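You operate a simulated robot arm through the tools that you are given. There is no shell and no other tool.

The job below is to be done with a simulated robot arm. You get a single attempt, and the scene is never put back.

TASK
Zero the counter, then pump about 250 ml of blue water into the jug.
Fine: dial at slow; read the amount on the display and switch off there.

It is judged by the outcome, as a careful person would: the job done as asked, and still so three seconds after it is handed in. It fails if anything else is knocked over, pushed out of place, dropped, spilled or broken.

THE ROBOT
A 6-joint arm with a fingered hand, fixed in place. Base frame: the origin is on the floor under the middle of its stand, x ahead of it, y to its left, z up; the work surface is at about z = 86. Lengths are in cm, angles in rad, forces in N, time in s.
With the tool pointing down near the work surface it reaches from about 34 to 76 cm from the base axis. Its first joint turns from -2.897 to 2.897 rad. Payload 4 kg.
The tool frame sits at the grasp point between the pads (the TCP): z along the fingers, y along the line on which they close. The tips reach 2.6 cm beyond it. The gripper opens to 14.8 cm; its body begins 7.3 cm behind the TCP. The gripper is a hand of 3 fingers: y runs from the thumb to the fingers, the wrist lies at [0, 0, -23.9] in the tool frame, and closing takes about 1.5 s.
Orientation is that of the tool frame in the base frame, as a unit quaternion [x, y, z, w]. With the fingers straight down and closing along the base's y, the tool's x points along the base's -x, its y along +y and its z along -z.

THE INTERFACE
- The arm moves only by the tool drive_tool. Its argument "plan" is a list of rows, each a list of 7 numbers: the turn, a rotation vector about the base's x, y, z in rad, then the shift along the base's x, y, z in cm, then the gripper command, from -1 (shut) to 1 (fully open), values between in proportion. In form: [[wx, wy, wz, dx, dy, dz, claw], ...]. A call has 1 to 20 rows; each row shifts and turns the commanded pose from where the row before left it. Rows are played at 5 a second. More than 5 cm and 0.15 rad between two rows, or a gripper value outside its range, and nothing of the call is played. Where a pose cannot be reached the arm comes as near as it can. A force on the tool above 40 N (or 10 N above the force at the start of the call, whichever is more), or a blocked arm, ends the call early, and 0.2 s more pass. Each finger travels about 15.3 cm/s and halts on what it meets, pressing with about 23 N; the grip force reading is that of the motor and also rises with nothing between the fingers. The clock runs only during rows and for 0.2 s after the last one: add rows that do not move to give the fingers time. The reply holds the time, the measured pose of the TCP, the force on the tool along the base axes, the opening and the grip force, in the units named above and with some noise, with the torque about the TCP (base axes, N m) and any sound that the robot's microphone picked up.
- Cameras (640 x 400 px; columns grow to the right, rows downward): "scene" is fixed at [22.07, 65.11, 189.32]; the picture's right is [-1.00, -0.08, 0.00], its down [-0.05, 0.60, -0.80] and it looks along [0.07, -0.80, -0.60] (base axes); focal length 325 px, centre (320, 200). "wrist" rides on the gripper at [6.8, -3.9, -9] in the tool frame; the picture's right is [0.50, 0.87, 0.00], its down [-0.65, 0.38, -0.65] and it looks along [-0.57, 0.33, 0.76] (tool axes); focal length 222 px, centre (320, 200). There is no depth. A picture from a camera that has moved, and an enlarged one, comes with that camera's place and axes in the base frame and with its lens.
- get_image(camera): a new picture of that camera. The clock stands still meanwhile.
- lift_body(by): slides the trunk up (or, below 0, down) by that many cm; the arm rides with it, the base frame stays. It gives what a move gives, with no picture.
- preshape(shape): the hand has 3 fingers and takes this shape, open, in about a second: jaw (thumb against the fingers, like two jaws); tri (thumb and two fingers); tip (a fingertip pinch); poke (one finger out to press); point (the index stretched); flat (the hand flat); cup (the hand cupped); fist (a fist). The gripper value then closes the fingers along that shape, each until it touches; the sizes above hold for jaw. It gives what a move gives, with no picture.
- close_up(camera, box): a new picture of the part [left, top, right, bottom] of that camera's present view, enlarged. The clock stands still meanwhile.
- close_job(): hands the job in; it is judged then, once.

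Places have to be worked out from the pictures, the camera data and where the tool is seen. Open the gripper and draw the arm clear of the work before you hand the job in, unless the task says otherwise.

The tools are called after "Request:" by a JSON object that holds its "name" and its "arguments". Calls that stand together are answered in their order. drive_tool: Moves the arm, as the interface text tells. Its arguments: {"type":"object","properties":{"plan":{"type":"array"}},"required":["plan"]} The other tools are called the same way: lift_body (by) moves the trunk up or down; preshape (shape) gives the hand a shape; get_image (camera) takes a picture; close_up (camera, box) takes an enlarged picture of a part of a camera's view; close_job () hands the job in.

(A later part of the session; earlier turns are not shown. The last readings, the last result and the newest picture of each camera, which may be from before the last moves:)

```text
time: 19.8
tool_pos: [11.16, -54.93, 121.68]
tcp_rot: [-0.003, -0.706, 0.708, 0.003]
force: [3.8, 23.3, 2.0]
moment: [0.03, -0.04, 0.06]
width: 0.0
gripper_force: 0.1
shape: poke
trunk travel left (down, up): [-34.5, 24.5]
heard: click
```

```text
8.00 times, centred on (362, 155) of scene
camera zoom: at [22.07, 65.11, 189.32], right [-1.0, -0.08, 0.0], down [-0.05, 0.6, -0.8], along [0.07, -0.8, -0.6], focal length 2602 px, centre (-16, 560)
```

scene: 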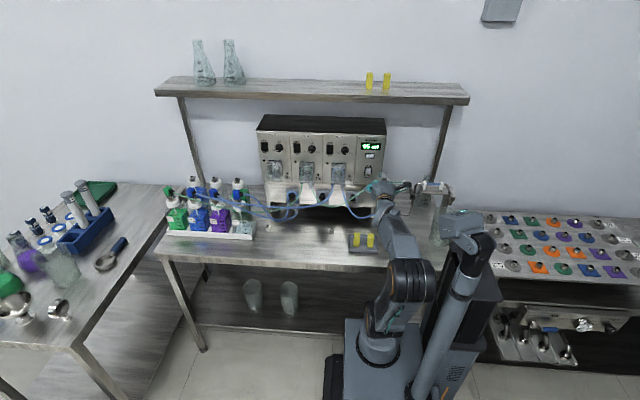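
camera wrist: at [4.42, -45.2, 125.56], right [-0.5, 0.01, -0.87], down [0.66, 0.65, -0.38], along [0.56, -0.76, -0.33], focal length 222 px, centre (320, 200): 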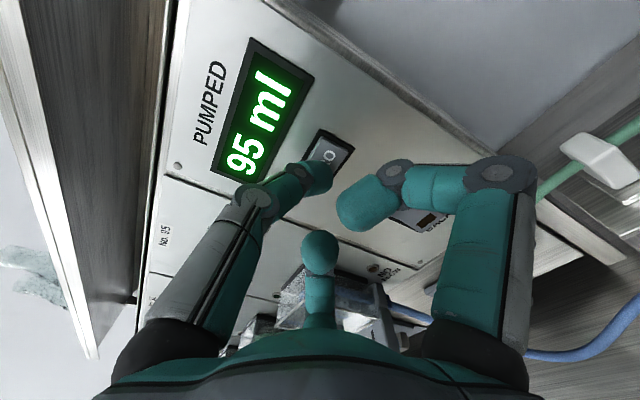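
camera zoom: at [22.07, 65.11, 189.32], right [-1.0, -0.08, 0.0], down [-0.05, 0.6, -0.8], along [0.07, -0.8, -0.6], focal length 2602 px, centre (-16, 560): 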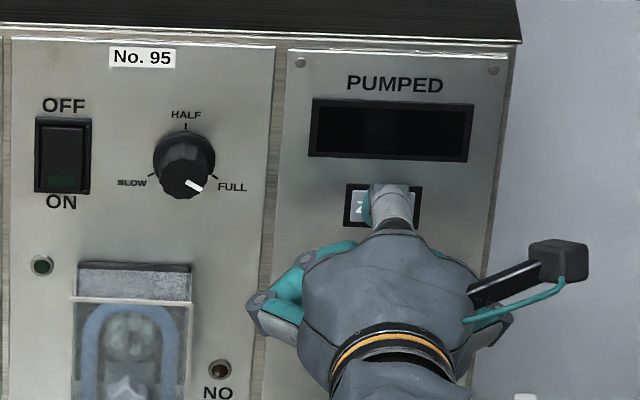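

A click at ~23 N and the display went dark. I back off and check that it shows zero.

Request:
{"name": "drive_tool", "arguments": {"plan": [[0, 0, 0, 0, 1, 0, 1], [0, 0, 0, 0, 2, 0, 1], [0, 0, 0, 0, 2, 0, 1], [0, 0, 0, 0, 0, 0, 1]]}}

Request:
{"name": "close_up", "arguments": {"camera": "scene", "box": [322, 130, 402, 180]}}

Request:
{"name": "get_image", "arguments": {"camera": "wrist"}}

```text
time: 20.8
tool_pos: [10.91, -50.39, 121.54]
tcp_rot: [0.002, 0.708, -0.706, -0.002]
force: [-0.6, -0.1, -0.4]
moment: [0.0, 0.01, 0.01]
width: 0.0
gripper_force: 0.0
shape: poke
trunk travel left (down, up): [-34.5, 24.5]
```

```text
8.00 times, centred on (362, 155) of scene
camera zoom: at [22.07, 65.11, 189.32], right [-1.0, -0.08, 0.0], down [-0.05, 0.6, -0.8], along [0.07, -0.8, -0.6], focal length 2602 px, centre (-16, 560)
```

zoom: 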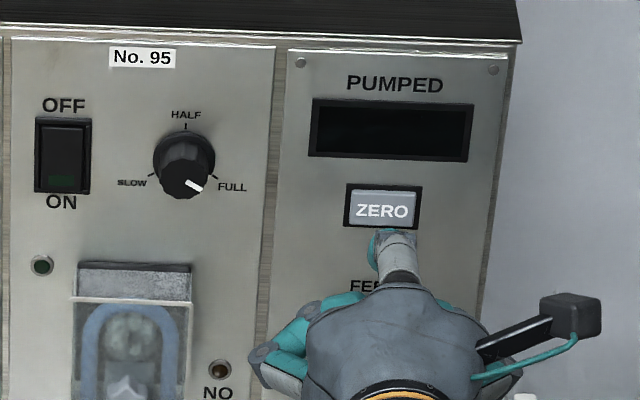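

```text
taken
camera wrist: at [4.23, -41.3, 125.51], right [-0.5, 0.01, -0.87], down [0.66, 0.65, -0.38], along [0.56, -0.76, -0.33], focal length 222 px, centre (320, 200)
```

wrist: 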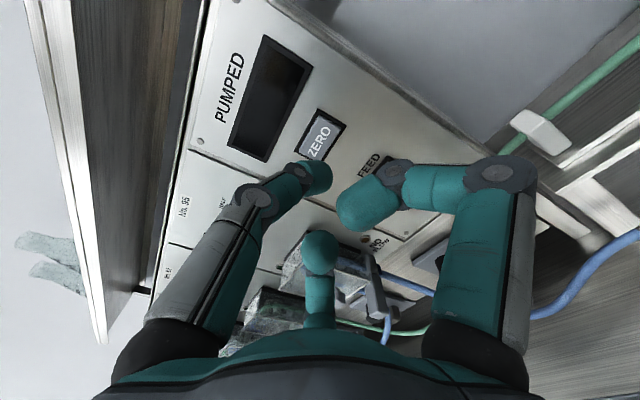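

The display is still dark after release; I wait a second to see whether it settles to 0.

Request:
{"name": "drive_tool", "arguments": {"plan": [[0, 0, 0, 0, 1, 0, 1], [0, 0, 0, 0, 1, 0, 1], [0, 0, 0, 0, 0, 0, 1], [0, 0, 0, 0, 0, 0, 1], [0, 0, 0, 0, 0, 0, 1]]}}

Request:
{"name": "close_up", "arguments": {"camera": "scene", "box": [322, 130, 402, 180]}}

Request:
{"name": "close_up", "arguments": {"camera": "wrist", "box": [200, 20, 360, 180]}}

```text
time: 22.0
tool_pos: [11.03, -48.28, 121.44]
tcp_rot: [0.003, 0.707, -0.707, -0.002]
force: [-0.1, 0.4, -0.3]
moment: [0.02, 0.02, -0.02]
width: 0.01
gripper_force: 0.0
shape: poke
trunk travel left (down, up): [-34.5, 24.5]
```

```text
8.00 times, centred on (362, 155) of scene
camera zoom: at [22.07, 65.11, 189.32], right [-1.0, -0.08, 0.0], down [-0.05, 0.6, -0.8], along [0.07, -0.8, -0.6], focal length 2602 px, centre (-16, 560)
```

zoom: 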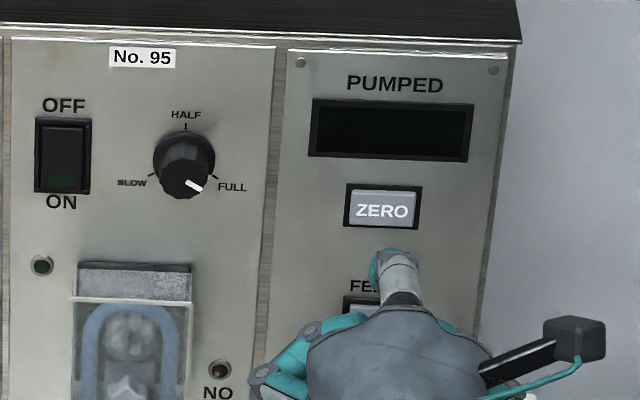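

```text
2.50 times, centred on (280, 100) of wrist
camera zoom: at [4.24, -39.33, 125.49], right [-0.5, 0.01, -0.87], down [0.66, 0.65, -0.38], along [0.56, -0.76, -0.33], focal length 555 px, centre (420, 450)
```

zoom: 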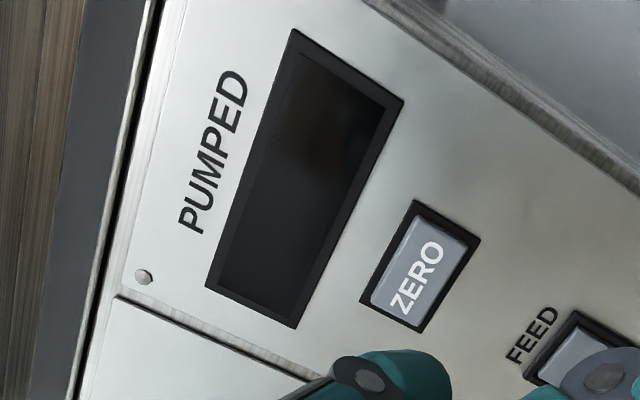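

The display is blank for now (perhaps blank stands for zero until flow starts); I will recheck before pumping. Next comes the dial: the knob is near (21.4, -56, 124), so I reshape to jaw, back off and move in front of it to look.

Request:
{"name": "drive_tool", "arguments": {"plan": [[0, 0, 0, 0, 1, 0, 1], [0, 0, 0, 1.5, 0.5, 0.4, 1], [0, 0, 0, 2, 0, 0.4, 1], [0, 0, 0, 2, 0, 0.5, 1], [0, 0, 0, 2, 0, 0.5, 1], [0, 0, 0, 2, 0, 0.5, 1], [0, 0, 0, 0.9, 0, 0.3, 1], [0, 0, 0, 0, 0, 0, 1]]}}

Request:
{"name": "preshape", "arguments": {"shape": "jaw"}}

Request:
{"name": "get_image", "arguments": {"camera": "wrist"}}

Request:
{"name": "get_image", "arguments": {"camera": "scene"}}

```text
time: 23.8
tool_pos: [21.42, -46.96, 123.95]
tcp_rot: [0.003, 0.708, -0.706, -0.002]
force: [0.2, 0.0, -0.5]
moment: [-0.02, 0.02, 0.03]
width: 0.01
gripper_force: 0.1
shape: poke
trunk travel left (down, up): [-34.5, 24.5]
```

```text
time: 24.7
tool_pos: [21.42, -46.88, 124.09]
tcp_rot: [0.003, 0.707, -0.707, -0.002]
force: [0.4, -0.3, -0.3]
moment: [0.0, 0.0, -0.02]
width: 14.8
gripper_force: 0.0
shape: jaw
trunk travel left (down, up): [-34.5, 24.5]
```

```text
taken
camera wrist: at [14.68, -37.82, 128.05], right [-0.5, 0.01, -0.87], down [0.66, 0.65, -0.38], along [0.56, -0.76, -0.33], focal length 222 px, centre (320, 200)
```

wrist: 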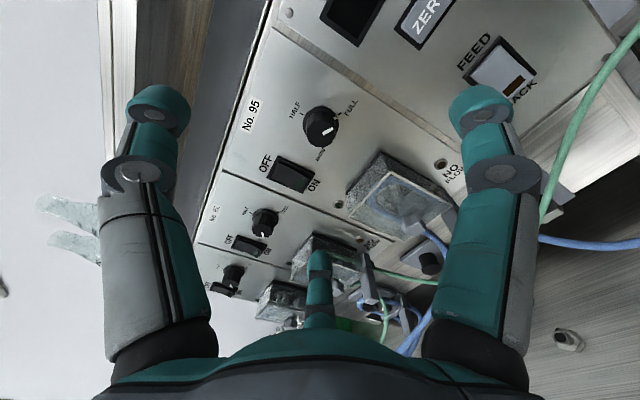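

```text
taken
```

scene: 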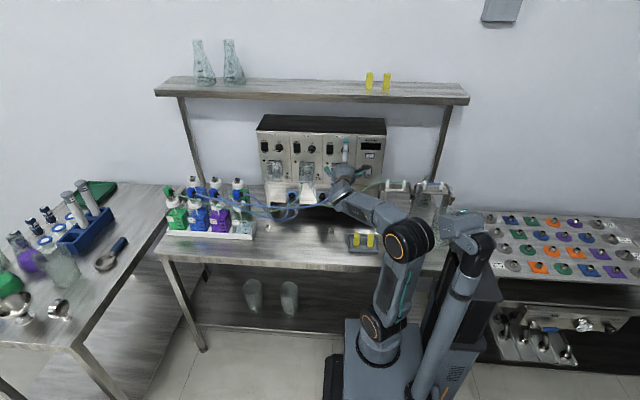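

I zoom the wrist view on the knob, the switch and the pump head to get their geometry.

Request:
{"name": "close_up", "arguments": {"camera": "wrist", "box": [240, 80, 400, 180]}}

Request:
{"name": "close_up", "arguments": {"camera": "wrist", "box": [300, 130, 476, 240]}}

Request:
{"name": "close_up", "arguments": {"camera": "scene", "box": [310, 125, 390, 175]}}

```text
4.00 times, centred on (320, 130) of wrist
camera zoom: at [14.68, -37.82, 128.05], right [-0.5, 0.01, -0.87], down [0.66, 0.65, -0.38], along [0.56, -0.76, -0.33], focal length 888 px, centre (320, 480)
```

zoom: 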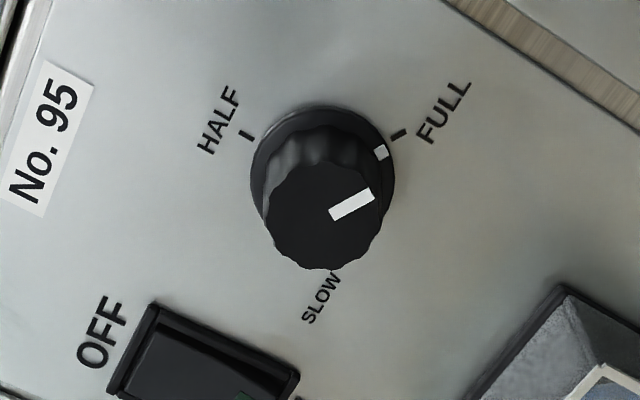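

```text
3.64 times, centred on (388, 185) of wrist
camera zoom: at [14.68, -37.82, 128.05], right [-0.5, 0.01, -0.87], down [0.66, 0.65, -0.38], along [0.56, -0.76, -0.33], focal length 808 px, centre (73, 254)
```

zoom: 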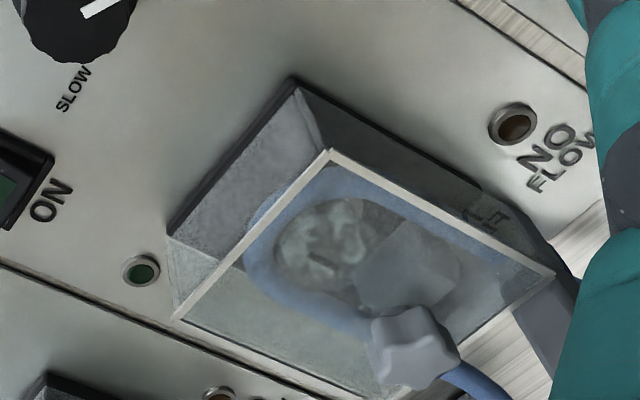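

```text
8.00 times, centred on (350, 150) of scene
camera zoom: at [22.07, 65.11, 189.32], right [-1.0, -0.08, 0.0], down [-0.05, 0.6, -0.8], along [0.07, -0.8, -0.6], focal length 2602 px, centre (80, 600)
```

zoom: 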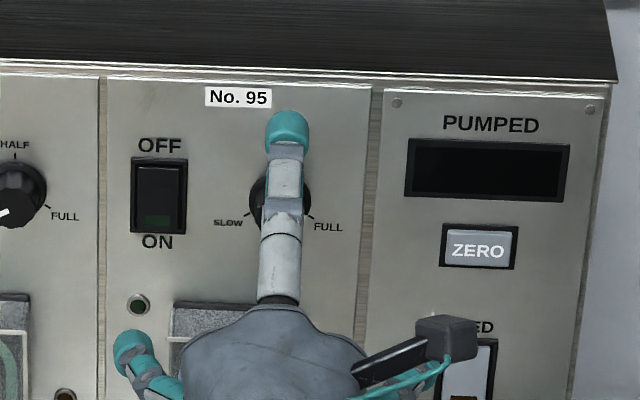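

The knob's axis is at (21.4, 124.0), its face at y≈-55.4 and the panel at y≈-58.1; the pump head's top is z≈117 with its front at y≈-54.4. The three fingers close concentrically, good for a knob. I narrow the opening and test a roll of -2.1 rad here in free space so I can then turn the knob +2.1…4.2 rad to SLOW.

Request:
{"name": "drive_tool", "arguments": {"plan": [[0, 0, 0, 0, 0, 0, -0.25], [0, 0, 0, 0, 0, 0, -0.25], [0, -0.15, 0, 0, 0, 0, -0.25], [0, -0.15, 0, 0, 0, 0, -0.25], [0, -0.15, 0, 0, 0, 0, -0.25], [0, -0.15, 0, 0, 0, 0, -0.25], [0, -0.15, 0, 0, 0, 0, -0.25], [0, -0.15, 0, 0, 0, 0, -0.25], [0, -0.15, 0, 0, 0, 0, -0.25], [0, -0.15, 0, 0, 0, 0, -0.25], [0, -0.15, 0, 0, 0, 0, -0.25], [0, -0.15, 0, 0, 0, 0, -0.25], [0, -0.15, 0, 0, 0, 0, -0.25], [0, -0.15, 0, 0, 0, 0, -0.25], [0, -0.15, 0, 0, 0, 0, -0.25], [0, -0.144, 0, 0, 0, 0, -0.25], [0, 0, 0, 0, 0, 0, -0.25]]}}

Request:
{"name": "get_image", "arguments": {"camera": "wrist"}}

Request:
{"name": "close_up", "arguments": {"camera": "scene", "box": [300, 120, 412, 190]}}

```text
time: 28.3
tool_pos: [14.01, -48.22, 142.42]
tcp_rot: [0.614, 0.359, -0.348, 0.611]
force: [0.1, -1.0, -0.5]
moment: [-0.01, 0.01, 0.0]
width: 5.59
gripper_force: 0.0
shape: jaw
out of reach, approached as far as the arm can: row 7, 8, 9, 10, 11, 12, 13, 14, 15, 16
trunk travel left (down, up): [-34.5, 24.5]
```

```text
taken
camera wrist: at [14.0, -39.17, 134.85], right [1.0, 0.01, 0.0], down [-0.01, 0.65, 0.76], along [0.01, -0.76, 0.65], focal length 222 px, centre (320, 200)
```

wrist: 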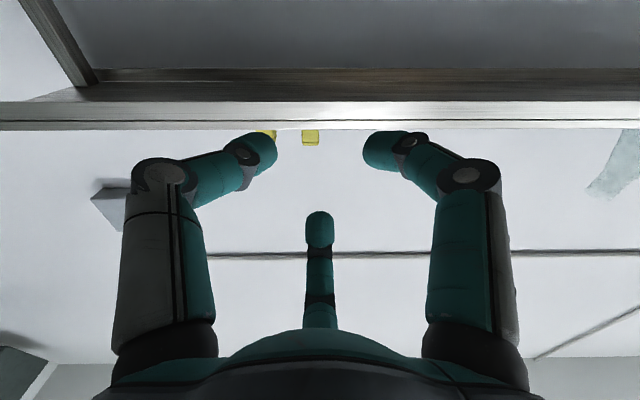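

```text
5.71 times, centred on (356, 155) of scene
camera zoom: at [22.07, 65.11, 189.32], right [-1.0, -0.08, 0.0], down [-0.05, 0.6, -0.8], along [0.07, -0.8, -0.6], focal length 1859 px, centre (114, 457)
```

zoom: 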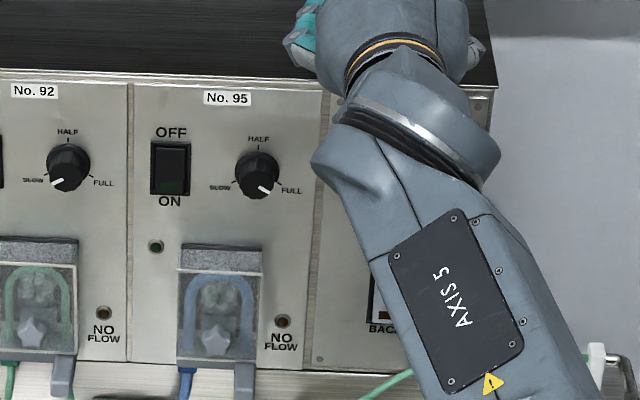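

Rolling negative hits a wrist limit past about -0.6 rad and the arm drifted up to z=142, touching nothing. I roll back +2.1 rad first, then return in front of the knob; the turn to SLOW is in the positive sense, which should have the range.

Request:
{"name": "drive_tool", "arguments": {"plan": [[0, 0.15, 0, 0, 0, 0, -0.25], [0, 0.15, 0, 0, 0, 0, -0.25], [0, 0.15, 0, 0, 0, 0, -0.25], [0, 0.15, 0, 0, 0, 0, -0.25], [0, 0.15, 0, 0, 0, 0, -0.25], [0, 0.15, 0, 0, 0, 0, -0.25], [0, 0.15, 0, 0, 0, 0, -0.25], [0, 0.15, 0, 0, 0, 0, -0.25], [0, 0.15, 0, 0, 0, 0, -0.25], [0, 0.15, 0, 0, 0, 0, -0.25], [0, 0.15, 0, 0, 0, 0, -0.25], [0, 0.15, 0, 0, 0, 0, -0.25], [0, 0.15, 0, 0, 0, 0, -0.25], [0, 0.144, 0, 0, 0, 0, -0.25], [0, 0, 0, 0, 0, 0, -0.25]]}}

Request:
{"name": "get_image", "arguments": {"camera": "scene"}}

```text
time: 31.5
tool_pos: [14.22, -48.11, 142.42]
tcp_rot: [0.002, 0.708, -0.707, -0.003]
force: [-0.2, -0.3, 0.1]
moment: [0.0, 0.03, -0.01]
width: 5.56
gripper_force: 0.1
shape: jaw
trunk travel left (down, up): [-34.5, 24.5]
```

```text
taken
```

scene: 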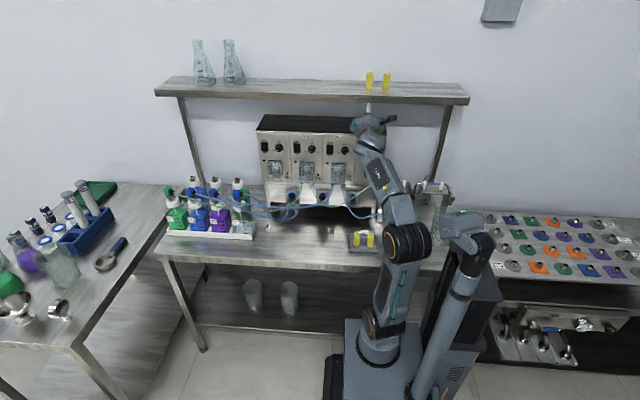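

Back to neutral roll without contact. I return to the standoff in front of the knob and test the positive roll in two parts.

Request:
{"name": "drive_tool", "arguments": {"plan": [[0, 0, 0, 1.2, 0.5, -3.05, -0.25], [0, 0, 0, 1.2, 0.4, -3.05, -0.25], [0, 0, 0, 1.2, 0.2, -3.05, -0.25], [0, 0, 0, 1.2, 0, -3.05, -0.25], [0, 0, 0, 1.2, 0, -3.05, -0.25], [0, 0, 0, 1.2, 0, -3.05, -0.25], [0, 0, 0, 0, 0, 0, -0.25], [0, 0.15, 0, 0, 0, 0, -0.25], [0, 0.15, 0, 0, 0, 0, -0.25], [0, 0.15, 0, 0, 0, 0, -0.25], [0, 0.15, 0, 0, 0, 0, -0.25], [0, 0.15, 0, 0, 0, 0, -0.25], [0, 0.15, 0, 0, 0, 0, -0.25], [0, 0.15, 0, 0, 0, 0, -0.25], [0, 0, 0, 0, 0, 0, -0.25]]}}

```text
time: 34.7
tool_pos: [21.35, -47.04, 124.03]
tcp_rot: [0.351, -0.611, 0.612, 0.358]
force: [0.1, 0.3, -0.1]
moment: [-0.03, 0.0, 0.01]
width: 5.57
gripper_force: 0.0
shape: jaw
trunk travel left (down, up): [-34.5, 24.5]
```

A roll of +1.05 rad is reachable in place. I continue testing further positive roll.

Request:
{"name": "drive_tool", "arguments": {"plan": [[0, 0.15, 0, 0, 0, 0, -0.25], [0, 0.15, 0, 0, 0, 0, -0.25], [0, 0.15, 0, 0, 0, 0, -0.25], [0, 0.15, 0, 0, 0, 0, -0.25], [0, 0.15, 0, 0, 0, 0, -0.25], [0, 0.15, 0, 0, 0, 0, -0.25], [0, 0.15, 0, 0, 0, 0, -0.25], [0, 0.15, 0, 0, 0, 0, -0.25], [0, 0.15, 0, 0, 0, 0, -0.25], [0, 0.15, 0, 0, 0, 0, -0.25], [0, 0, 0, 0, 0, 0, -0.25]]}}

Request:
{"name": "get_image", "arguments": {"camera": "wrist"}}

Request:
{"name": "close_up", "arguments": {"camera": "scene", "box": [300, 120, 412, 190]}}

```text
time: 37.1
tool_pos: [21.49, -47.15, 124.12]
tcp_rot: [0.675, -0.203, 0.208, 0.678]
force: [-1.0, 0.0, -0.7]
moment: [0.02, 0.02, 0.01]
width: 5.59
gripper_force: 0.0
shape: jaw
trunk travel left (down, up): [-34.5, 24.5]
```

```text
taken
camera wrist: at [29.13, -38.13, 124.73], right [-0.07, 0.01, 1.0], down [-0.76, 0.65, -0.05], along [-0.65, -0.76, -0.04], focal length 222 px, centre (320, 200)
```

wrist: 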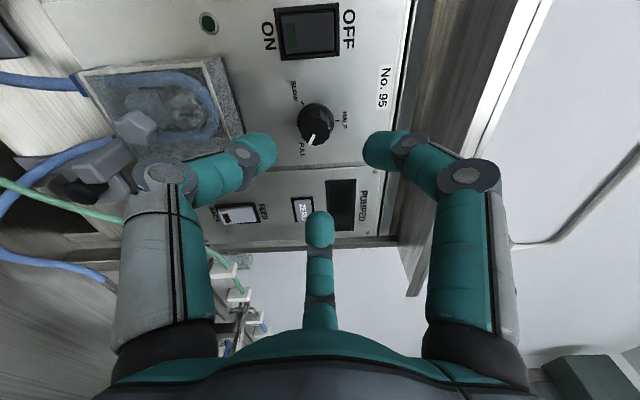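

```text
5.71 times, centred on (356, 155) of scene
camera zoom: at [22.07, 65.11, 189.32], right [-1.0, -0.08, 0.0], down [-0.05, 0.6, -0.8], along [0.07, -0.8, -0.6], focal length 1859 px, centre (114, 457)
```

zoom: 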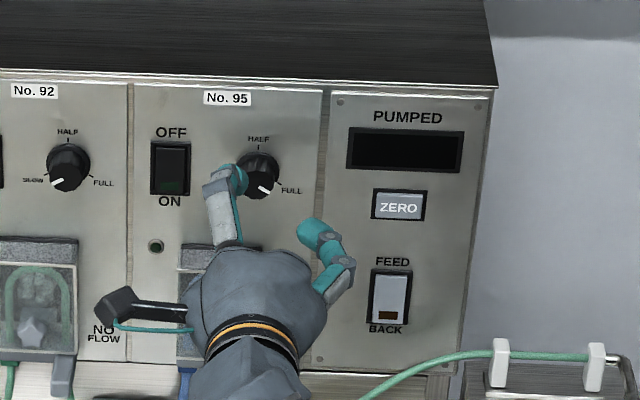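

Roll +2.55 rad is fine. I test on to +4.2 rad.

Request:
{"name": "drive_tool", "arguments": {"plan": [[0, 0.15, 0, 0, 0, 0, -0.25], [0, 0.15, 0, 0, 0, 0, -0.25], [0, 0.15, 0, 0, 0, 0, -0.25], [0, 0.15, 0, 0, 0, 0, -0.25], [0, 0.15, 0, 0, 0, 0, -0.25], [0, 0, 0, 0, 0, 0, -0.25]]}}

```text
time: 38.5
tool_pos: [21.52, -47.05, 124.13]
tcp_rot: [0.704, 0.058, -0.054, 0.705]
force: [0.3, -0.2, 0.1]
moment: [0.02, -0.02, -0.01]
width: 5.58
gripper_force: 0.1
shape: jaw
trunk travel left (down, up): [-34.5, 24.5]
```

Roll +3.3 rad is fine as well; six more steps to +4.2.

Request:
{"name": "drive_tool", "arguments": {"plan": [[0, 0.15, 0, 0, 0, 0, -0.25], [0, 0.15, 0, 0, 0, 0, -0.25], [0, 0.15, 0, 0, 0, 0, -0.25], [0, 0, 0, 0, 0, 0, -0.25]]}}

Request:
{"name": "drive_tool", "arguments": {"plan": [[0, 0.15, 0, 0, 0, 0, -0.25], [0, 0.15, 0, 0, 0, 0, -0.25], [0, 0.15, 0, 0, 0, 0, -0.25], [0, 0, 0, 0, 0, 0, -0.25]]}}

Request:
{"name": "close_up", "arguments": {"camera": "scene", "box": [300, 120, 412, 190]}}

```text
time: 39.5
tool_pos: [21.51, -47.24, 124.1]
tcp_rot: [0.675, 0.214, -0.209, 0.675]
force: [-0.1, -0.2, -0.6]
moment: [0.0, -0.02, 0.01]
width: 5.58
gripper_force: 0.1
shape: jaw
trunk travel left (down, up): [-34.5, 24.5]
```

```text
time: 40.5
tool_pos: [21.51, -47.26, 124.12]
tcp_rot: [0.611, 0.36, -0.355, 0.609]
force: [-0.6, 0.5, 0.1]
moment: [0.02, -0.02, 0.01]
width: 5.57
gripper_force: 0.1
shape: jaw
trunk travel left (down, up): [-34.5, 24.5]
```

```text
5.71 times, centred on (356, 155) of scene
camera zoom: at [22.07, 65.11, 189.32], right [-1.0, -0.08, 0.0], down [-0.05, 0.6, -0.8], along [0.07, -0.8, -0.6], focal length 1859 px, centre (114, 457)
```

zoom: 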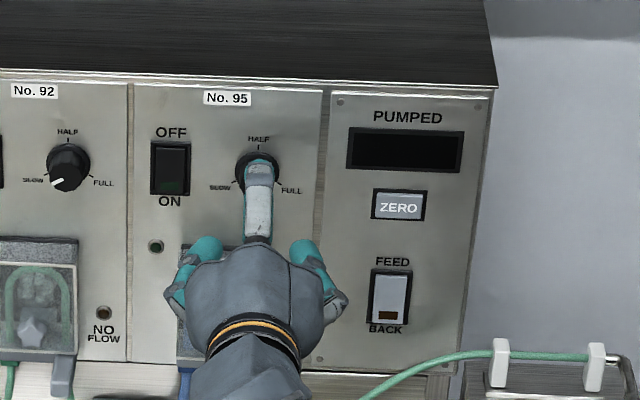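

All of 0 to +4.2 rad is reachable in place, enough to turn from FULL to SLOW in one grasp. I unwind to neutral roll before grasping.

Request:
{"name": "drive_tool", "arguments": {"plan": [[0, -0.15, 0, 0, 0, 0, -0.25], [0, -0.15, 0, 0, 0, 0, -0.25], [0, -0.15, 0, 0, 0, 0, -0.25], [0, -0.15, 0, 0, 0, 0, -0.25], [0, -0.15, 0, 0, 0, 0, -0.25], [0, -0.15, 0, 0, 0, 0, -0.25], [0, -0.15, 0, 0, 0, 0, -0.25], [0, -0.15, 0, 0, 0, 0, -0.25], [0, -0.15, 0, 0, 0, 0, -0.25], [0, -0.15, 0, 0, 0, 0, -0.25], [0, -0.15, 0, 0, 0, 0, -0.25], [0, -0.15, 0, 0, 0, 0, -0.25], [0, -0.15, 0, 0, 0, 0, -0.25], [0, -0.15, 0, 0, 0, 0, -0.25], [0, -0.15, 0, 0, 0, 0, -0.25], [0, -0.15, 0, 0, 0, 0, -0.25], [0, -0.15, 0, 0, 0, 0, -0.25], [0, -0.15, 0, 0, 0, 0, -0.25], [0, -0.15, 0, 0, 0, 0, -0.25], [0, -0.15, 0, 0, 0, 0, -0.25]]}}

Request:
{"name": "drive_tool", "arguments": {"plan": [[0, -0.15, 0, 0, 0, 0, -0.25], [0, -0.15, 0, 0, 0, 0, -0.25], [0, -0.15, 0, 0, 0, 0, -0.25], [0, -0.15, 0, 0, 0, 0, -0.25], [0, -0.15, 0, 0, 0, 0, -0.25], [0, -0.15, 0, 0, 0, 0, -0.25], [0, -0.15, 0, 0, 0, 0, -0.25], [0, -0.15, 0, 0, 0, 0, -0.25], [0, 0, 0, 0, 0, 0, -0.25]]}}

Request:
{"name": "get_image", "arguments": {"camera": "wrist"}}

```text
time: 44.7
tool_pos: [21.36, -47.22, 124.07]
tcp_rot: [0.396, -0.584, 0.585, 0.401]
force: [0.1, 0.0, -0.3]
moment: [0.0, 0.0, 0.0]
width: 5.6
gripper_force: 0.0
shape: jaw
trunk travel left (down, up): [-34.5, 24.5]
```

```text
time: 46.7
tool_pos: [21.41, -46.99, 124.2]
tcp_rot: [0.003, 0.708, -0.706, -0.001]
force: [-0.2, 1.2, 0.3]
moment: [0.02, 0.02, 0.01]
width: 5.56
gripper_force: 0.1
shape: jaw
trunk travel left (down, up): [-34.5, 24.5]
```

```text
taken
camera wrist: at [14.68, -38.06, 128.14], right [-0.5, 0.01, -0.87], down [0.66, 0.65, -0.38], along [0.56, -0.76, -0.33], focal length 222 px, centre (320, 200)
```

wrist: 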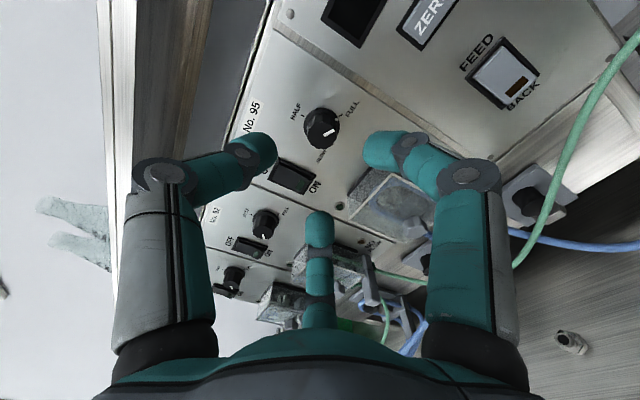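

Neutral roll again. I narrow the opening to about 4.6 cm and approach the knob to y≈-53.5, then look before going over it.

Request:
{"name": "drive_tool", "arguments": {"plan": [[0, 0, 0, 0, -1.5, -0.05, -0.38], [0, 0, 0, 0, -1.5, -0.05, -0.38], [0, 0, 0, 0, -1.5, 0, -0.38], [0, 0, 0, 0, -1.0, 0, -0.38], [0, 0, 0, 0, -0.5, 0, -0.38], [0, 0, 0, 0, 0, 0, -0.38]]}}

Request:
{"name": "get_image", "arguments": {"camera": "wrist"}}

Request:
{"name": "close_up", "arguments": {"camera": "scene", "box": [310, 125, 390, 175]}}

```text
time: 48.1
tool_pos: [21.46, -53.13, 124.03]
tcp_rot: [0.002, 0.707, -0.707, -0.003]
force: [0.1, -0.4, -1.3]
moment: [-0.01, -0.02, 0.01]
width: 4.64
gripper_force: 0.0
shape: jaw
trunk travel left (down, up): [-34.5, 24.5]
```

```text
taken
camera wrist: at [14.67, -44.11, 128.02], right [-0.5, 0.01, -0.87], down [0.66, 0.65, -0.38], along [0.56, -0.76, -0.33], focal length 222 px, centre (320, 200)
```

wrist: 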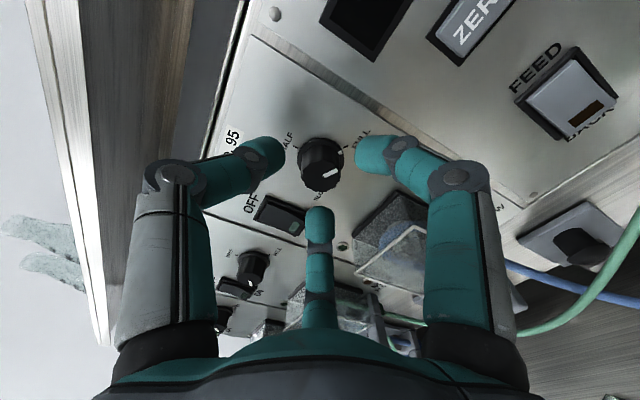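

```text
8.00 times, centred on (350, 150) of scene
camera zoom: at [22.07, 65.11, 189.32], right [-1.0, -0.08, 0.0], down [-0.05, 0.6, -0.8], along [0.07, -0.8, -0.6], focal length 2602 px, centre (80, 600)
```

zoom: 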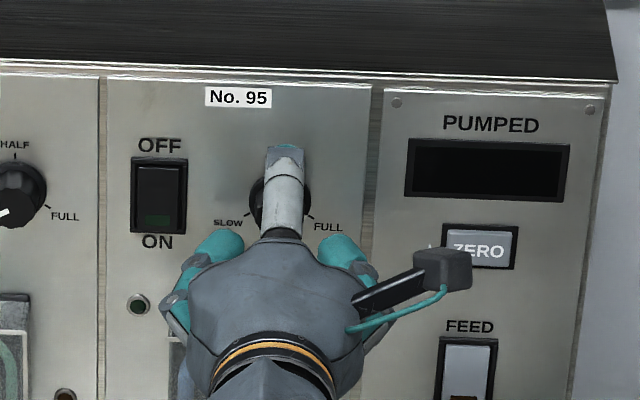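

I zoom in to check that the knob is centred among the three fingertips.

Request:
{"name": "close_up", "arguments": {"camera": "wrist", "box": [240, 120, 400, 220]}}

```text
4.00 times, centred on (320, 170) of wrist
camera zoom: at [14.67, -44.11, 128.02], right [-0.5, 0.01, -0.87], down [0.66, 0.65, -0.38], along [0.56, -0.76, -0.33], focal length 888 px, centre (320, 320)
```

zoom: 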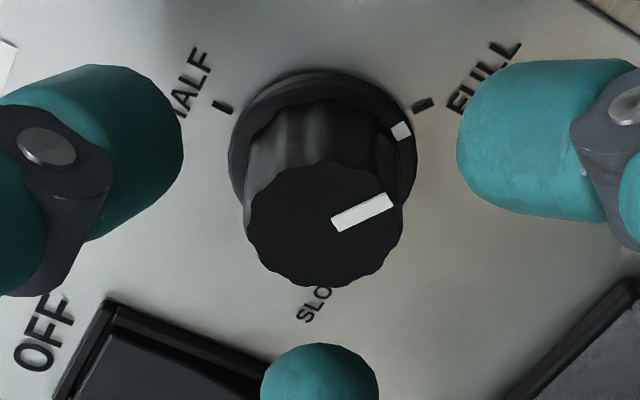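

The knob is centred among the fingertips (axis at (21.4, 124.0)). I advance 1.3 cm so the tips straddle it, then close.

Request:
{"name": "drive_tool", "arguments": {"plan": [[0, 0, 0, 0, -0.5, 0, -0.38], [0, 0, 0, 0, -0.5, 0, -0.38], [0, 0, 0, 0, -0.4, 0, -0.38], [0, 0, 0, 0, 0, 0, -0.38], [0, 0, 0, 0, 0, 0, -0.6], [0, 0, 0, 0, 0, 0, -0.7], [0, 0, 0, 0, 0, 0, -1], [0, 0, 0, 0, 0, 0, -1], [0, 0, 0, 0, 0, 0, -1]]}}

Request:
{"name": "get_image", "arguments": {"camera": "wrist"}}

Request:
{"name": "close_up", "arguments": {"camera": "wrist", "box": [240, 120, 400, 220]}}

```text
time: 50.1
tool_pos: [21.37, -54.5, 124.08]
tcp_rot: [0.003, 0.708, -0.706, -0.003]
force: [1.1, -3.6, 0.8]
moment: [-0.03, -0.02, 0.07]
width: 1.84
gripper_force: 23.0
shape: jaw
trunk travel left (down, up): [-34.5, 24.5]
```

```text
taken
camera wrist: at [14.71, -45.54, 128.06], right [-0.5, 0.01, -0.87], down [0.66, 0.65, -0.38], along [0.56, -0.76, -0.33], focal length 222 px, centre (320, 200)
```

wrist: 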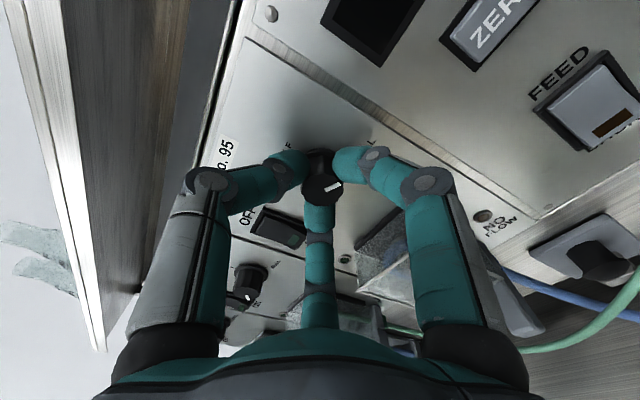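

```text
4.00 times, centred on (320, 170) of wrist
camera zoom: at [14.71, -45.54, 128.06], right [-0.5, 0.01, -0.87], down [0.66, 0.65, -0.38], along [0.56, -0.76, -0.33], focal length 888 px, centre (320, 320)
```

zoom: 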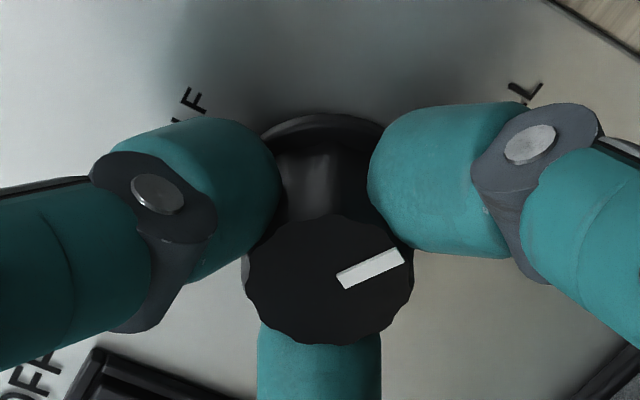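

The knob is gripped (width 1.84, 23 N). I turn it counter-clockwise (+y) by 0.75 rad first and check that it follows.

Request:
{"name": "drive_tool", "arguments": {"plan": [[0, 0.15, 0, 0, 0, 0, -1], [0, 0.15, 0, 0, 0, 0, -1], [0, 0.15, 0, 0, 0, 0, -1], [0, 0.15, 0, 0, 0, 0, -1], [0, 0.15, 0, 0, 0, 0, -1], [0, 0, 0, 0, 0, 0, -1]]}}

Request:
{"name": "close_up", "arguments": {"camera": "wrist", "box": [240, 100, 400, 220]}}

Request:
{"name": "close_up", "arguments": {"camera": "scene", "box": [310, 125, 390, 175]}}

```text
time: 51.5
tool_pos: [21.45, -54.54, 123.97]
tcp_rot: [0.257, -0.658, 0.658, 0.263]
force: [7.4, -3.0, 5.0]
moment: [-0.12, -0.02, 0.17]
width: 1.85
gripper_force: 22.6
shape: jaw
trunk travel left (down, up): [-34.5, 24.5]
```

```text
3.33 times, centred on (320, 160) of wrist
camera zoom: at [19.23, -45.53, 131.56], right [-0.96, 0.0, -0.29], down [0.22, 0.65, -0.73], along [0.19, -0.76, -0.62], focal length 740 px, centre (320, 333)
```

zoom: 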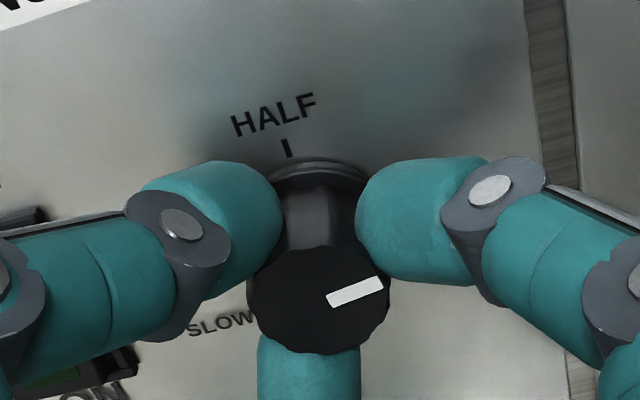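

```text
8.00 times, centred on (350, 150) of scene
camera zoom: at [22.07, 65.11, 189.32], right [-1.0, -0.08, 0.0], down [-0.05, 0.6, -0.8], along [0.07, -0.8, -0.6], focal length 2602 px, centre (80, 600)
```

zoom: 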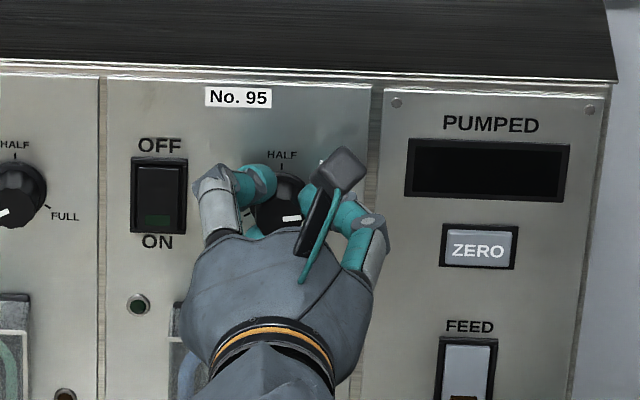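

The pointer follows the hand. I continue another 1.65 rad.

Request:
{"name": "drive_tool", "arguments": {"plan": [[0, 0.15, 0, 0, 0, 0, -1], [0, 0.15, 0, 0, 0, 0, -1], [0, 0.15, 0, 0, 0, 0, -1], [0, 0.15, 0, 0, 0, 0, -1], [0, 0.15, 0, 0, 0, 0, -1], [0, 0.15, 0, 0, 0, 0, -1], [0, 0.15, 0, 0, 0, 0, -1], [0, 0.15, 0, 0, 0, 0, -1], [0, 0.15, 0, 0, 0, 0, -1], [0, 0.15, 0, 0, 0, 0, -1], [0, 0.15, 0, 0, 0, 0, -1], [0, 0, 0, 0, 0, 0, -1]]}}

Request:
{"name": "close_up", "arguments": {"camera": "wrist", "box": [240, 100, 400, 220]}}

Request:
{"name": "close_up", "arguments": {"camera": "scene", "box": [310, 125, 390, 175]}}

```text
time: 54.1
tool_pos: [21.54, -54.54, 123.87]
tcp_rot: [0.658, -0.254, 0.258, 0.66]
force: [13.8, -1.2, -6.0]
moment: [0.19, -0.03, 0.31]
width: 1.86
gripper_force: 23.4
shape: jaw
trunk travel left (down, up): [-34.5, 24.5]
```

```text
3.33 times, centred on (320, 160) of wrist
camera zoom: at [29.12, -45.54, 125.65], right [-0.21, 0.0, 0.98], down [-0.74, 0.65, -0.16], along [-0.64, -0.76, -0.14], focal length 740 px, centre (320, 333)
```

zoom: 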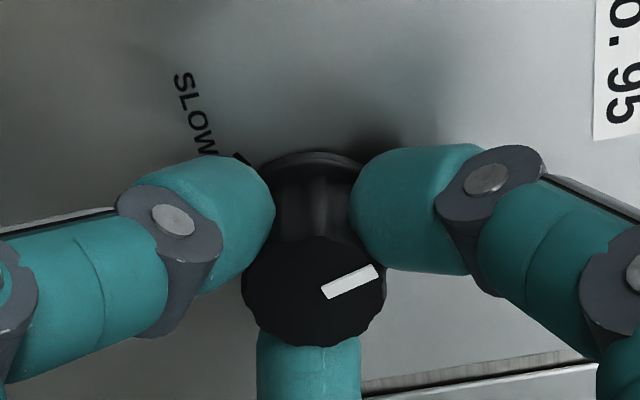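

```text
8.00 times, centred on (350, 150) of scene
camera zoom: at [22.07, 65.11, 189.32], right [-1.0, -0.08, 0.0], down [-0.05, 0.6, -0.8], along [0.07, -0.8, -0.6], focal length 2602 px, centre (80, 600)
```

zoom: 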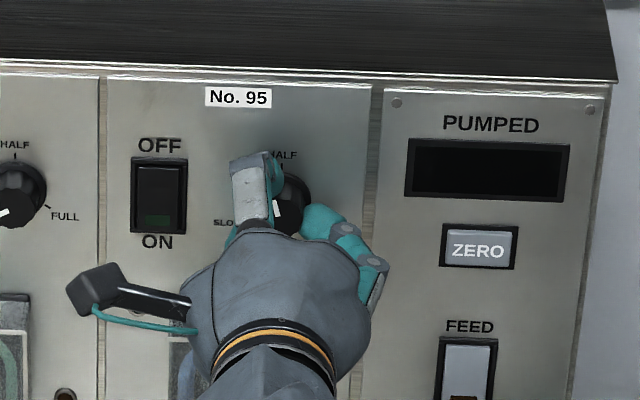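

The knob still follows; pointer now just left of HALF. I continue 1.2 rad with a tiny shift to relieve the side load.

Request:
{"name": "drive_tool", "arguments": {"plan": [[0, 0.15, 0, 0.05, 0, 0, -1], [0, 0.15, 0, 0.05, 0, 0, -1], [0, 0.15, 0, 0, 0, 0, -1], [0, 0.15, 0, 0, 0, 0, -1], [0, 0.15, 0, 0, 0, 0, -1], [0, 0.15, 0, 0, 0, 0, -1], [0, 0.15, 0, 0, 0, 0, -1], [0, 0.15, 0, 0, 0, 0, -1], [0, 0, 0, 0, 0, 0, -1]]}}

Request:
{"name": "close_up", "arguments": {"camera": "wrist", "box": [240, 100, 400, 220]}}

Request:
{"name": "close_up", "arguments": {"camera": "scene", "box": [310, 125, 390, 175]}}

```text
time: 56.1
tool_pos: [21.54, -54.54, 123.85]
tcp_rot: [0.689, 0.163, -0.159, 0.688]
force: [2.7, 6.1, -16.7]
moment: [0.47, -0.03, 0.04]
width: 1.87
gripper_force: 23.2
shape: jaw
trunk travel left (down, up): [-34.5, 24.5]
```

```text
3.33 times, centred on (320, 160) of wrist
camera zoom: at [25.78, -45.57, 117.55], right [0.83, 0.0, 0.55], down [-0.42, 0.65, 0.63], along [-0.36, -0.76, 0.54], focal length 740 px, centre (320, 333)
```

zoom: 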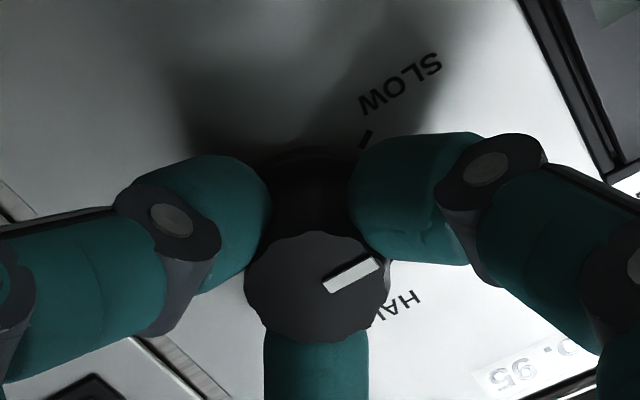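

```text
8.00 times, centred on (350, 150) of scene
camera zoom: at [22.07, 65.11, 189.32], right [-1.0, -0.08, 0.0], down [-0.05, 0.6, -0.8], along [0.07, -0.8, -0.6], focal length 2602 px, centre (80, 600)
```

zoom: 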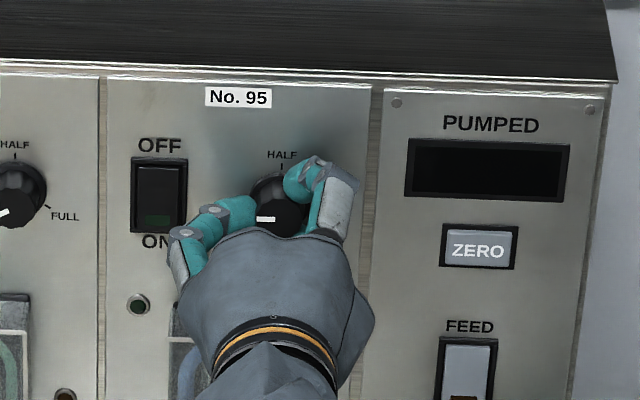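

Pointer at about 9 o'clock; the SLOW tick is ~34° further. I turn the remaining 0.59 rad with a slight downward relief.

Request:
{"name": "drive_tool", "arguments": {"plan": [[0, 0.148, 0, 0, 0, -0.06, -1], [0, 0.148, 0, 0, 0, -0.06, -1], [0, 0.148, 0, 0, 0, 0, -1], [0, 0.148, 0, 0, 0, 0, -1], [0, 0, 0, 0, 0, 0, -1]]}}

Request:
{"name": "close_up", "arguments": {"camera": "wrist", "box": [240, 100, 400, 220]}}

Request:
{"name": "close_up", "arguments": {"camera": "scene", "box": [318, 130, 366, 160]}}

```text
time: 57.3
tool_pos: [21.66, -54.5, 123.84]
tcp_rot: [0.613, 0.357, -0.352, 0.611]
force: [-1.7, 1.2, -12.9]
moment: [0.3, -0.12, -0.05]
width: 1.87
gripper_force: 22.7
shape: jaw
trunk travel left (down, up): [-34.5, 24.5]
```

```text
3.33 times, centred on (320, 160) of wrist
camera zoom: at [21.48, -45.55, 116.2], right [1.0, 0.0, 0.0], down [0.0, 0.65, 0.76], along [0.01, -0.76, 0.65], focal length 740 px, centre (320, 333)
```

zoom: 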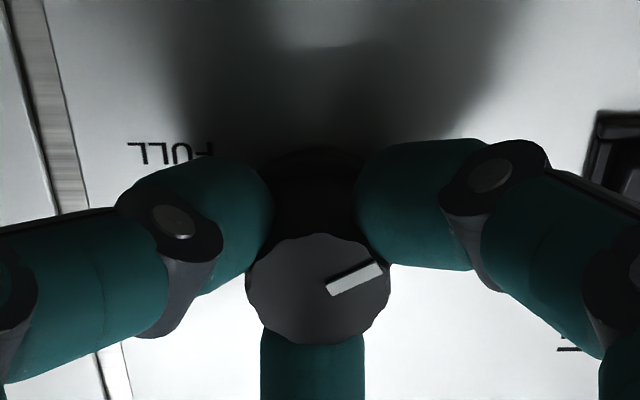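

```text
13.33 times, centred on (342, 145) of scene
camera zoom: at [22.07, 65.11, 189.32], right [-1.0, -0.08, 0.0], down [-0.05, 0.6, -0.8], along [0.07, -0.8, -0.6], focal length 4337 px, centre (27, 933)
```

zoom: 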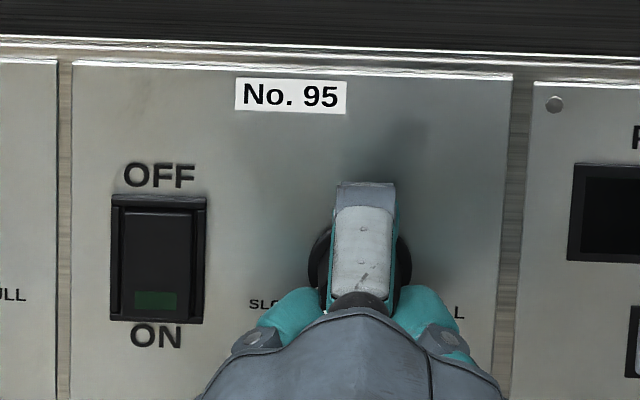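

The pointer now sits about 30° below 9 o'clock, i.e. on SLOW, with a little torque at the end. I open slightly and retreat straight back.

Request:
{"name": "drive_tool", "arguments": {"plan": [[0, 0, 0, 0, 0, 0, -0.6], [0, 0, 0, 0, 0, 0, -0.35], [0, 0, 0, 0, 0, 0, -0.35], [0, 0, 0, 0, 0, 0, -0.35], [0, 0, 0, 0, 1, 0, -0.35], [0, 0, 0, 0, 1.5, 0, -0.35], [0, 0, 0, 0, 2, 0, -0.35], [0, 0, 0, 0, 2, 0, -0.35], [0, 0, 0, 0, 1, 0, -0.35], [0, 0, 0, 0, 0, 0, -0.35]]}}

Request:
{"name": "close_up", "arguments": {"camera": "wrist", "box": [240, 60, 400, 180]}}

Request:
{"name": "close_up", "arguments": {"camera": "scene", "box": [310, 125, 390, 175]}}

```text
time: 59.5
tool_pos: [21.51, -46.95, 123.9]
tcp_rot: [0.612, 0.357, -0.352, 0.612]
force: [-0.7, -0.4, 0.0]
moment: [-0.02, 0.0, 0.0]
width: 4.77
gripper_force: 0.1
shape: jaw
trunk travel left (down, up): [-34.5, 24.5]
```

```text
3.33 times, centred on (320, 120) of wrist
camera zoom: at [21.42, -37.99, 116.27], right [1.0, 0.0, 0.0], down [0.0, 0.65, 0.76], along [0.0, -0.76, 0.65], focal length 740 px, centre (320, 467)
```

zoom: 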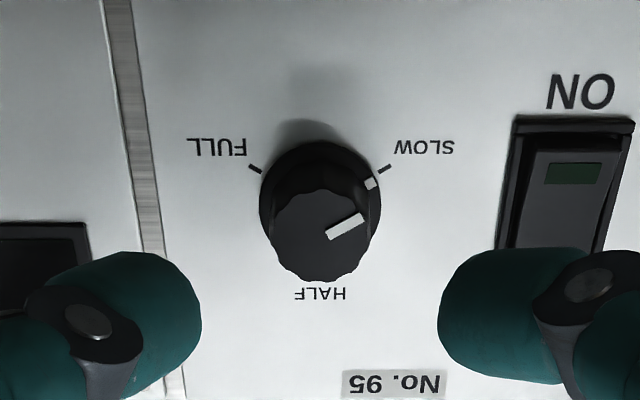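

```text
8.00 times, centred on (350, 150) of scene
camera zoom: at [22.07, 65.11, 189.32], right [-1.0, -0.08, 0.0], down [-0.05, 0.6, -0.8], along [0.07, -0.8, -0.6], focal length 2602 px, centre (80, 600)
```

zoom: 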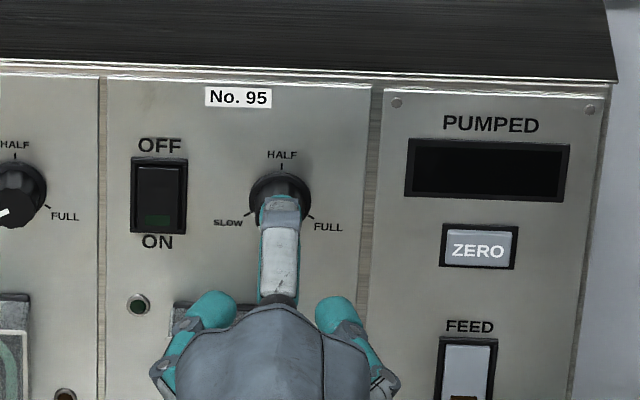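

The dial marker lines up with SLOW. I unwind the roll to neutral here in free space.

Request:
{"name": "drive_tool", "arguments": {"plan": [[0, -0.15, 0, 0, 0, 0, -0.35], [0, -0.15, 0, 0, 0, 0, -0.35], [0, -0.15, 0, 0, 0, 0, -0.35], [0, -0.15, 0, 0, 0, 0, -0.35], [0, -0.15, 0, 0, 0, 0, -0.35], [0, -0.15, 0, 0, 0, 0, -0.35], [0, -0.15, 0, 0, 0, 0, -0.35], [0, -0.15, 0, 0, 0, 0, -0.35], [0, -0.15, 0, 0, 0, 0, -0.35], [0, -0.15, 0, 0, 0, 0, -0.35], [0, -0.15, 0, 0, 0, 0, -0.35], [0, -0.15, 0, 0, 0, 0, -0.35], [0, -0.15, 0, 0, 0, 0, -0.35], [0, -0.15, 0, 0, 0, 0, -0.35], [0, -0.15, 0, 0, 0, 0, -0.35], [0, -0.15, 0, 0, 0, 0, -0.35], [0, -0.15, 0, 0, 0, 0, -0.35], [0, -0.15, 0, 0, 0, 0, -0.35], [0, -0.15, 0, 0, 0, 0, -0.35], [0, -0.15, 0, 0, 0, 0, -0.35]]}}

Request:
{"name": "drive_tool", "arguments": {"plan": [[0, -0.15, 0, 0, 0, 0, -0.35], [0, -0.15, 0, 0, 0, 0, -0.35], [0, -0.15, 0, 0, 0, 0, -0.35], [0, -0.15, 0, 0, 0, 0, -0.35], [0, -0.15, 0, 0, 0, 0, -0.35], [0, -0.15, 0, 0, 0, 0, -0.35], [0, -0.15, 0, 0, 0, 0, -0.35], [0, -0.142, 0, 0, 0, 0, -0.35], [0, 0, 0, 0, 0, 0, -0.35]]}}

Request:
{"name": "preshape", "arguments": {"shape": "poke"}}

Request:
{"name": "close_up", "arguments": {"camera": "scene", "box": [300, 120, 412, 190]}}

Request:
{"name": "get_image", "arguments": {"camera": "wrist"}}

```text
time: 63.7
tool_pos: [21.53, -47.04, 123.86]
tcp_rot: [0.394, -0.585, 0.587, 0.398]
force: [0.4, -0.6, 0.0]
moment: [-0.01, -0.06, -0.02]
width: 4.8
gripper_force: 0.0
shape: jaw
trunk travel left (down, up): [-34.5, 24.5]
```

```text
time: 65.7
tool_pos: [21.62, -46.94, 123.88]
tcp_rot: [0.003, 0.708, -0.706, -0.002]
force: [0.4, -0.3, -0.3]
moment: [0.0, -0.02, -0.02]
width: 4.81
gripper_force: 0.1
shape: jaw
trunk travel left (down, up): [-34.5, 24.5]
```

```text
time: 66.6
tool_pos: [21.52, -46.95, 123.93]
tcp_rot: [0.002, 0.708, -0.707, -0.003]
force: [-0.6, -0.9, -0.2]
moment: [-0.04, 0.01, 0.02]
width: 0.0
gripper_force: 0.1
shape: poke
trunk travel left (down, up): [-34.5, 24.5]
```

```text
5.71 times, centred on (356, 155) of scene
camera zoom: at [22.07, 65.11, 189.32], right [-1.0, -0.08, 0.0], down [-0.05, 0.6, -0.8], along [0.07, -0.8, -0.6], focal length 1859 px, centre (114, 457)
```

zoom: 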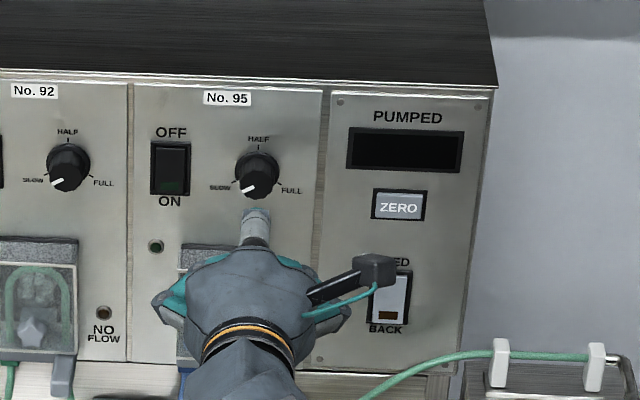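

```text
taken
camera wrist: at [14.78, -38.01, 127.92], right [-0.5, 0.01, -0.87], down [0.66, 0.65, -0.38], along [0.56, -0.76, -0.33], focal length 222 px, centre (320, 200)
```

wrist: 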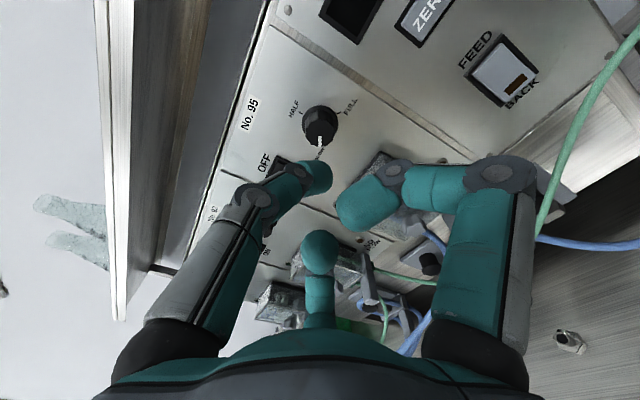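

Dial is at SLOW and the hand is neutral in poke shape. Switch 95's rocker spans z≈122–125.8 at x≈27.75; I line up with its lower ON half at a small standoff.

Request:
{"name": "drive_tool", "arguments": {"plan": [[0, 0, 0, 2.1, 0, -0.4, 1], [0, 0, 0, 2.1, 0, -0.4, 1], [0, 0, 0, 2.05, -0.5, -0.5, 1], [0, 0, 0, 0, -2, 0, 1], [0, 0, 0, 0, -1.5, 0, 1], [0, 0, 0, 0, 0, 0, 1]]}}

Request:
{"name": "get_image", "arguments": {"camera": "wrist"}}

Request:
{"name": "close_up", "arguments": {"camera": "scene", "box": [300, 125, 380, 175]}}

```text
time: 68.0
tool_pos: [27.69, -51.24, 122.54]
tcp_rot: [0.003, 0.708, -0.707, -0.002]
force: [0.1, -0.9, 0.4]
moment: [0.01, -0.02, 0.0]
width: 0.01
gripper_force: 0.0
shape: poke
trunk travel left (down, up): [-34.5, 24.5]
```

```text
taken
camera wrist: at [21.03, -42.09, 126.6], right [-0.5, 0.01, -0.87], down [0.66, 0.65, -0.38], along [0.56, -0.76, -0.33], focal length 222 px, centre (320, 200)
```

wrist: 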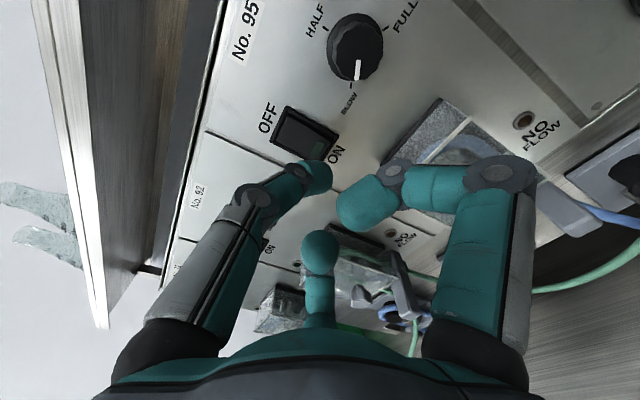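

```text
8.00 times, centred on (340, 150) of scene
camera zoom: at [22.07, 65.11, 189.32], right [-1.0, -0.08, 0.0], down [-0.05, 0.6, -0.8], along [0.07, -0.8, -0.6], focal length 2602 px, centre (160, 600)
```

zoom: 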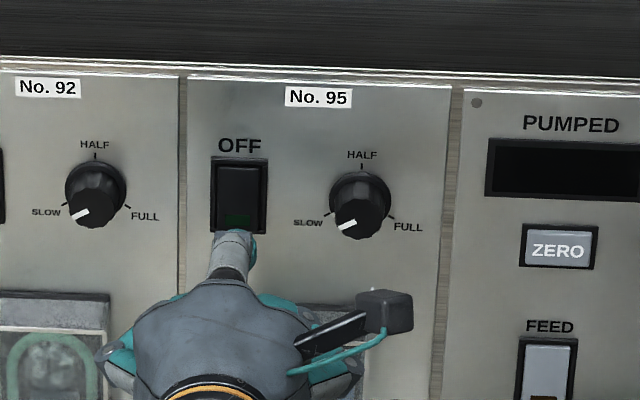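

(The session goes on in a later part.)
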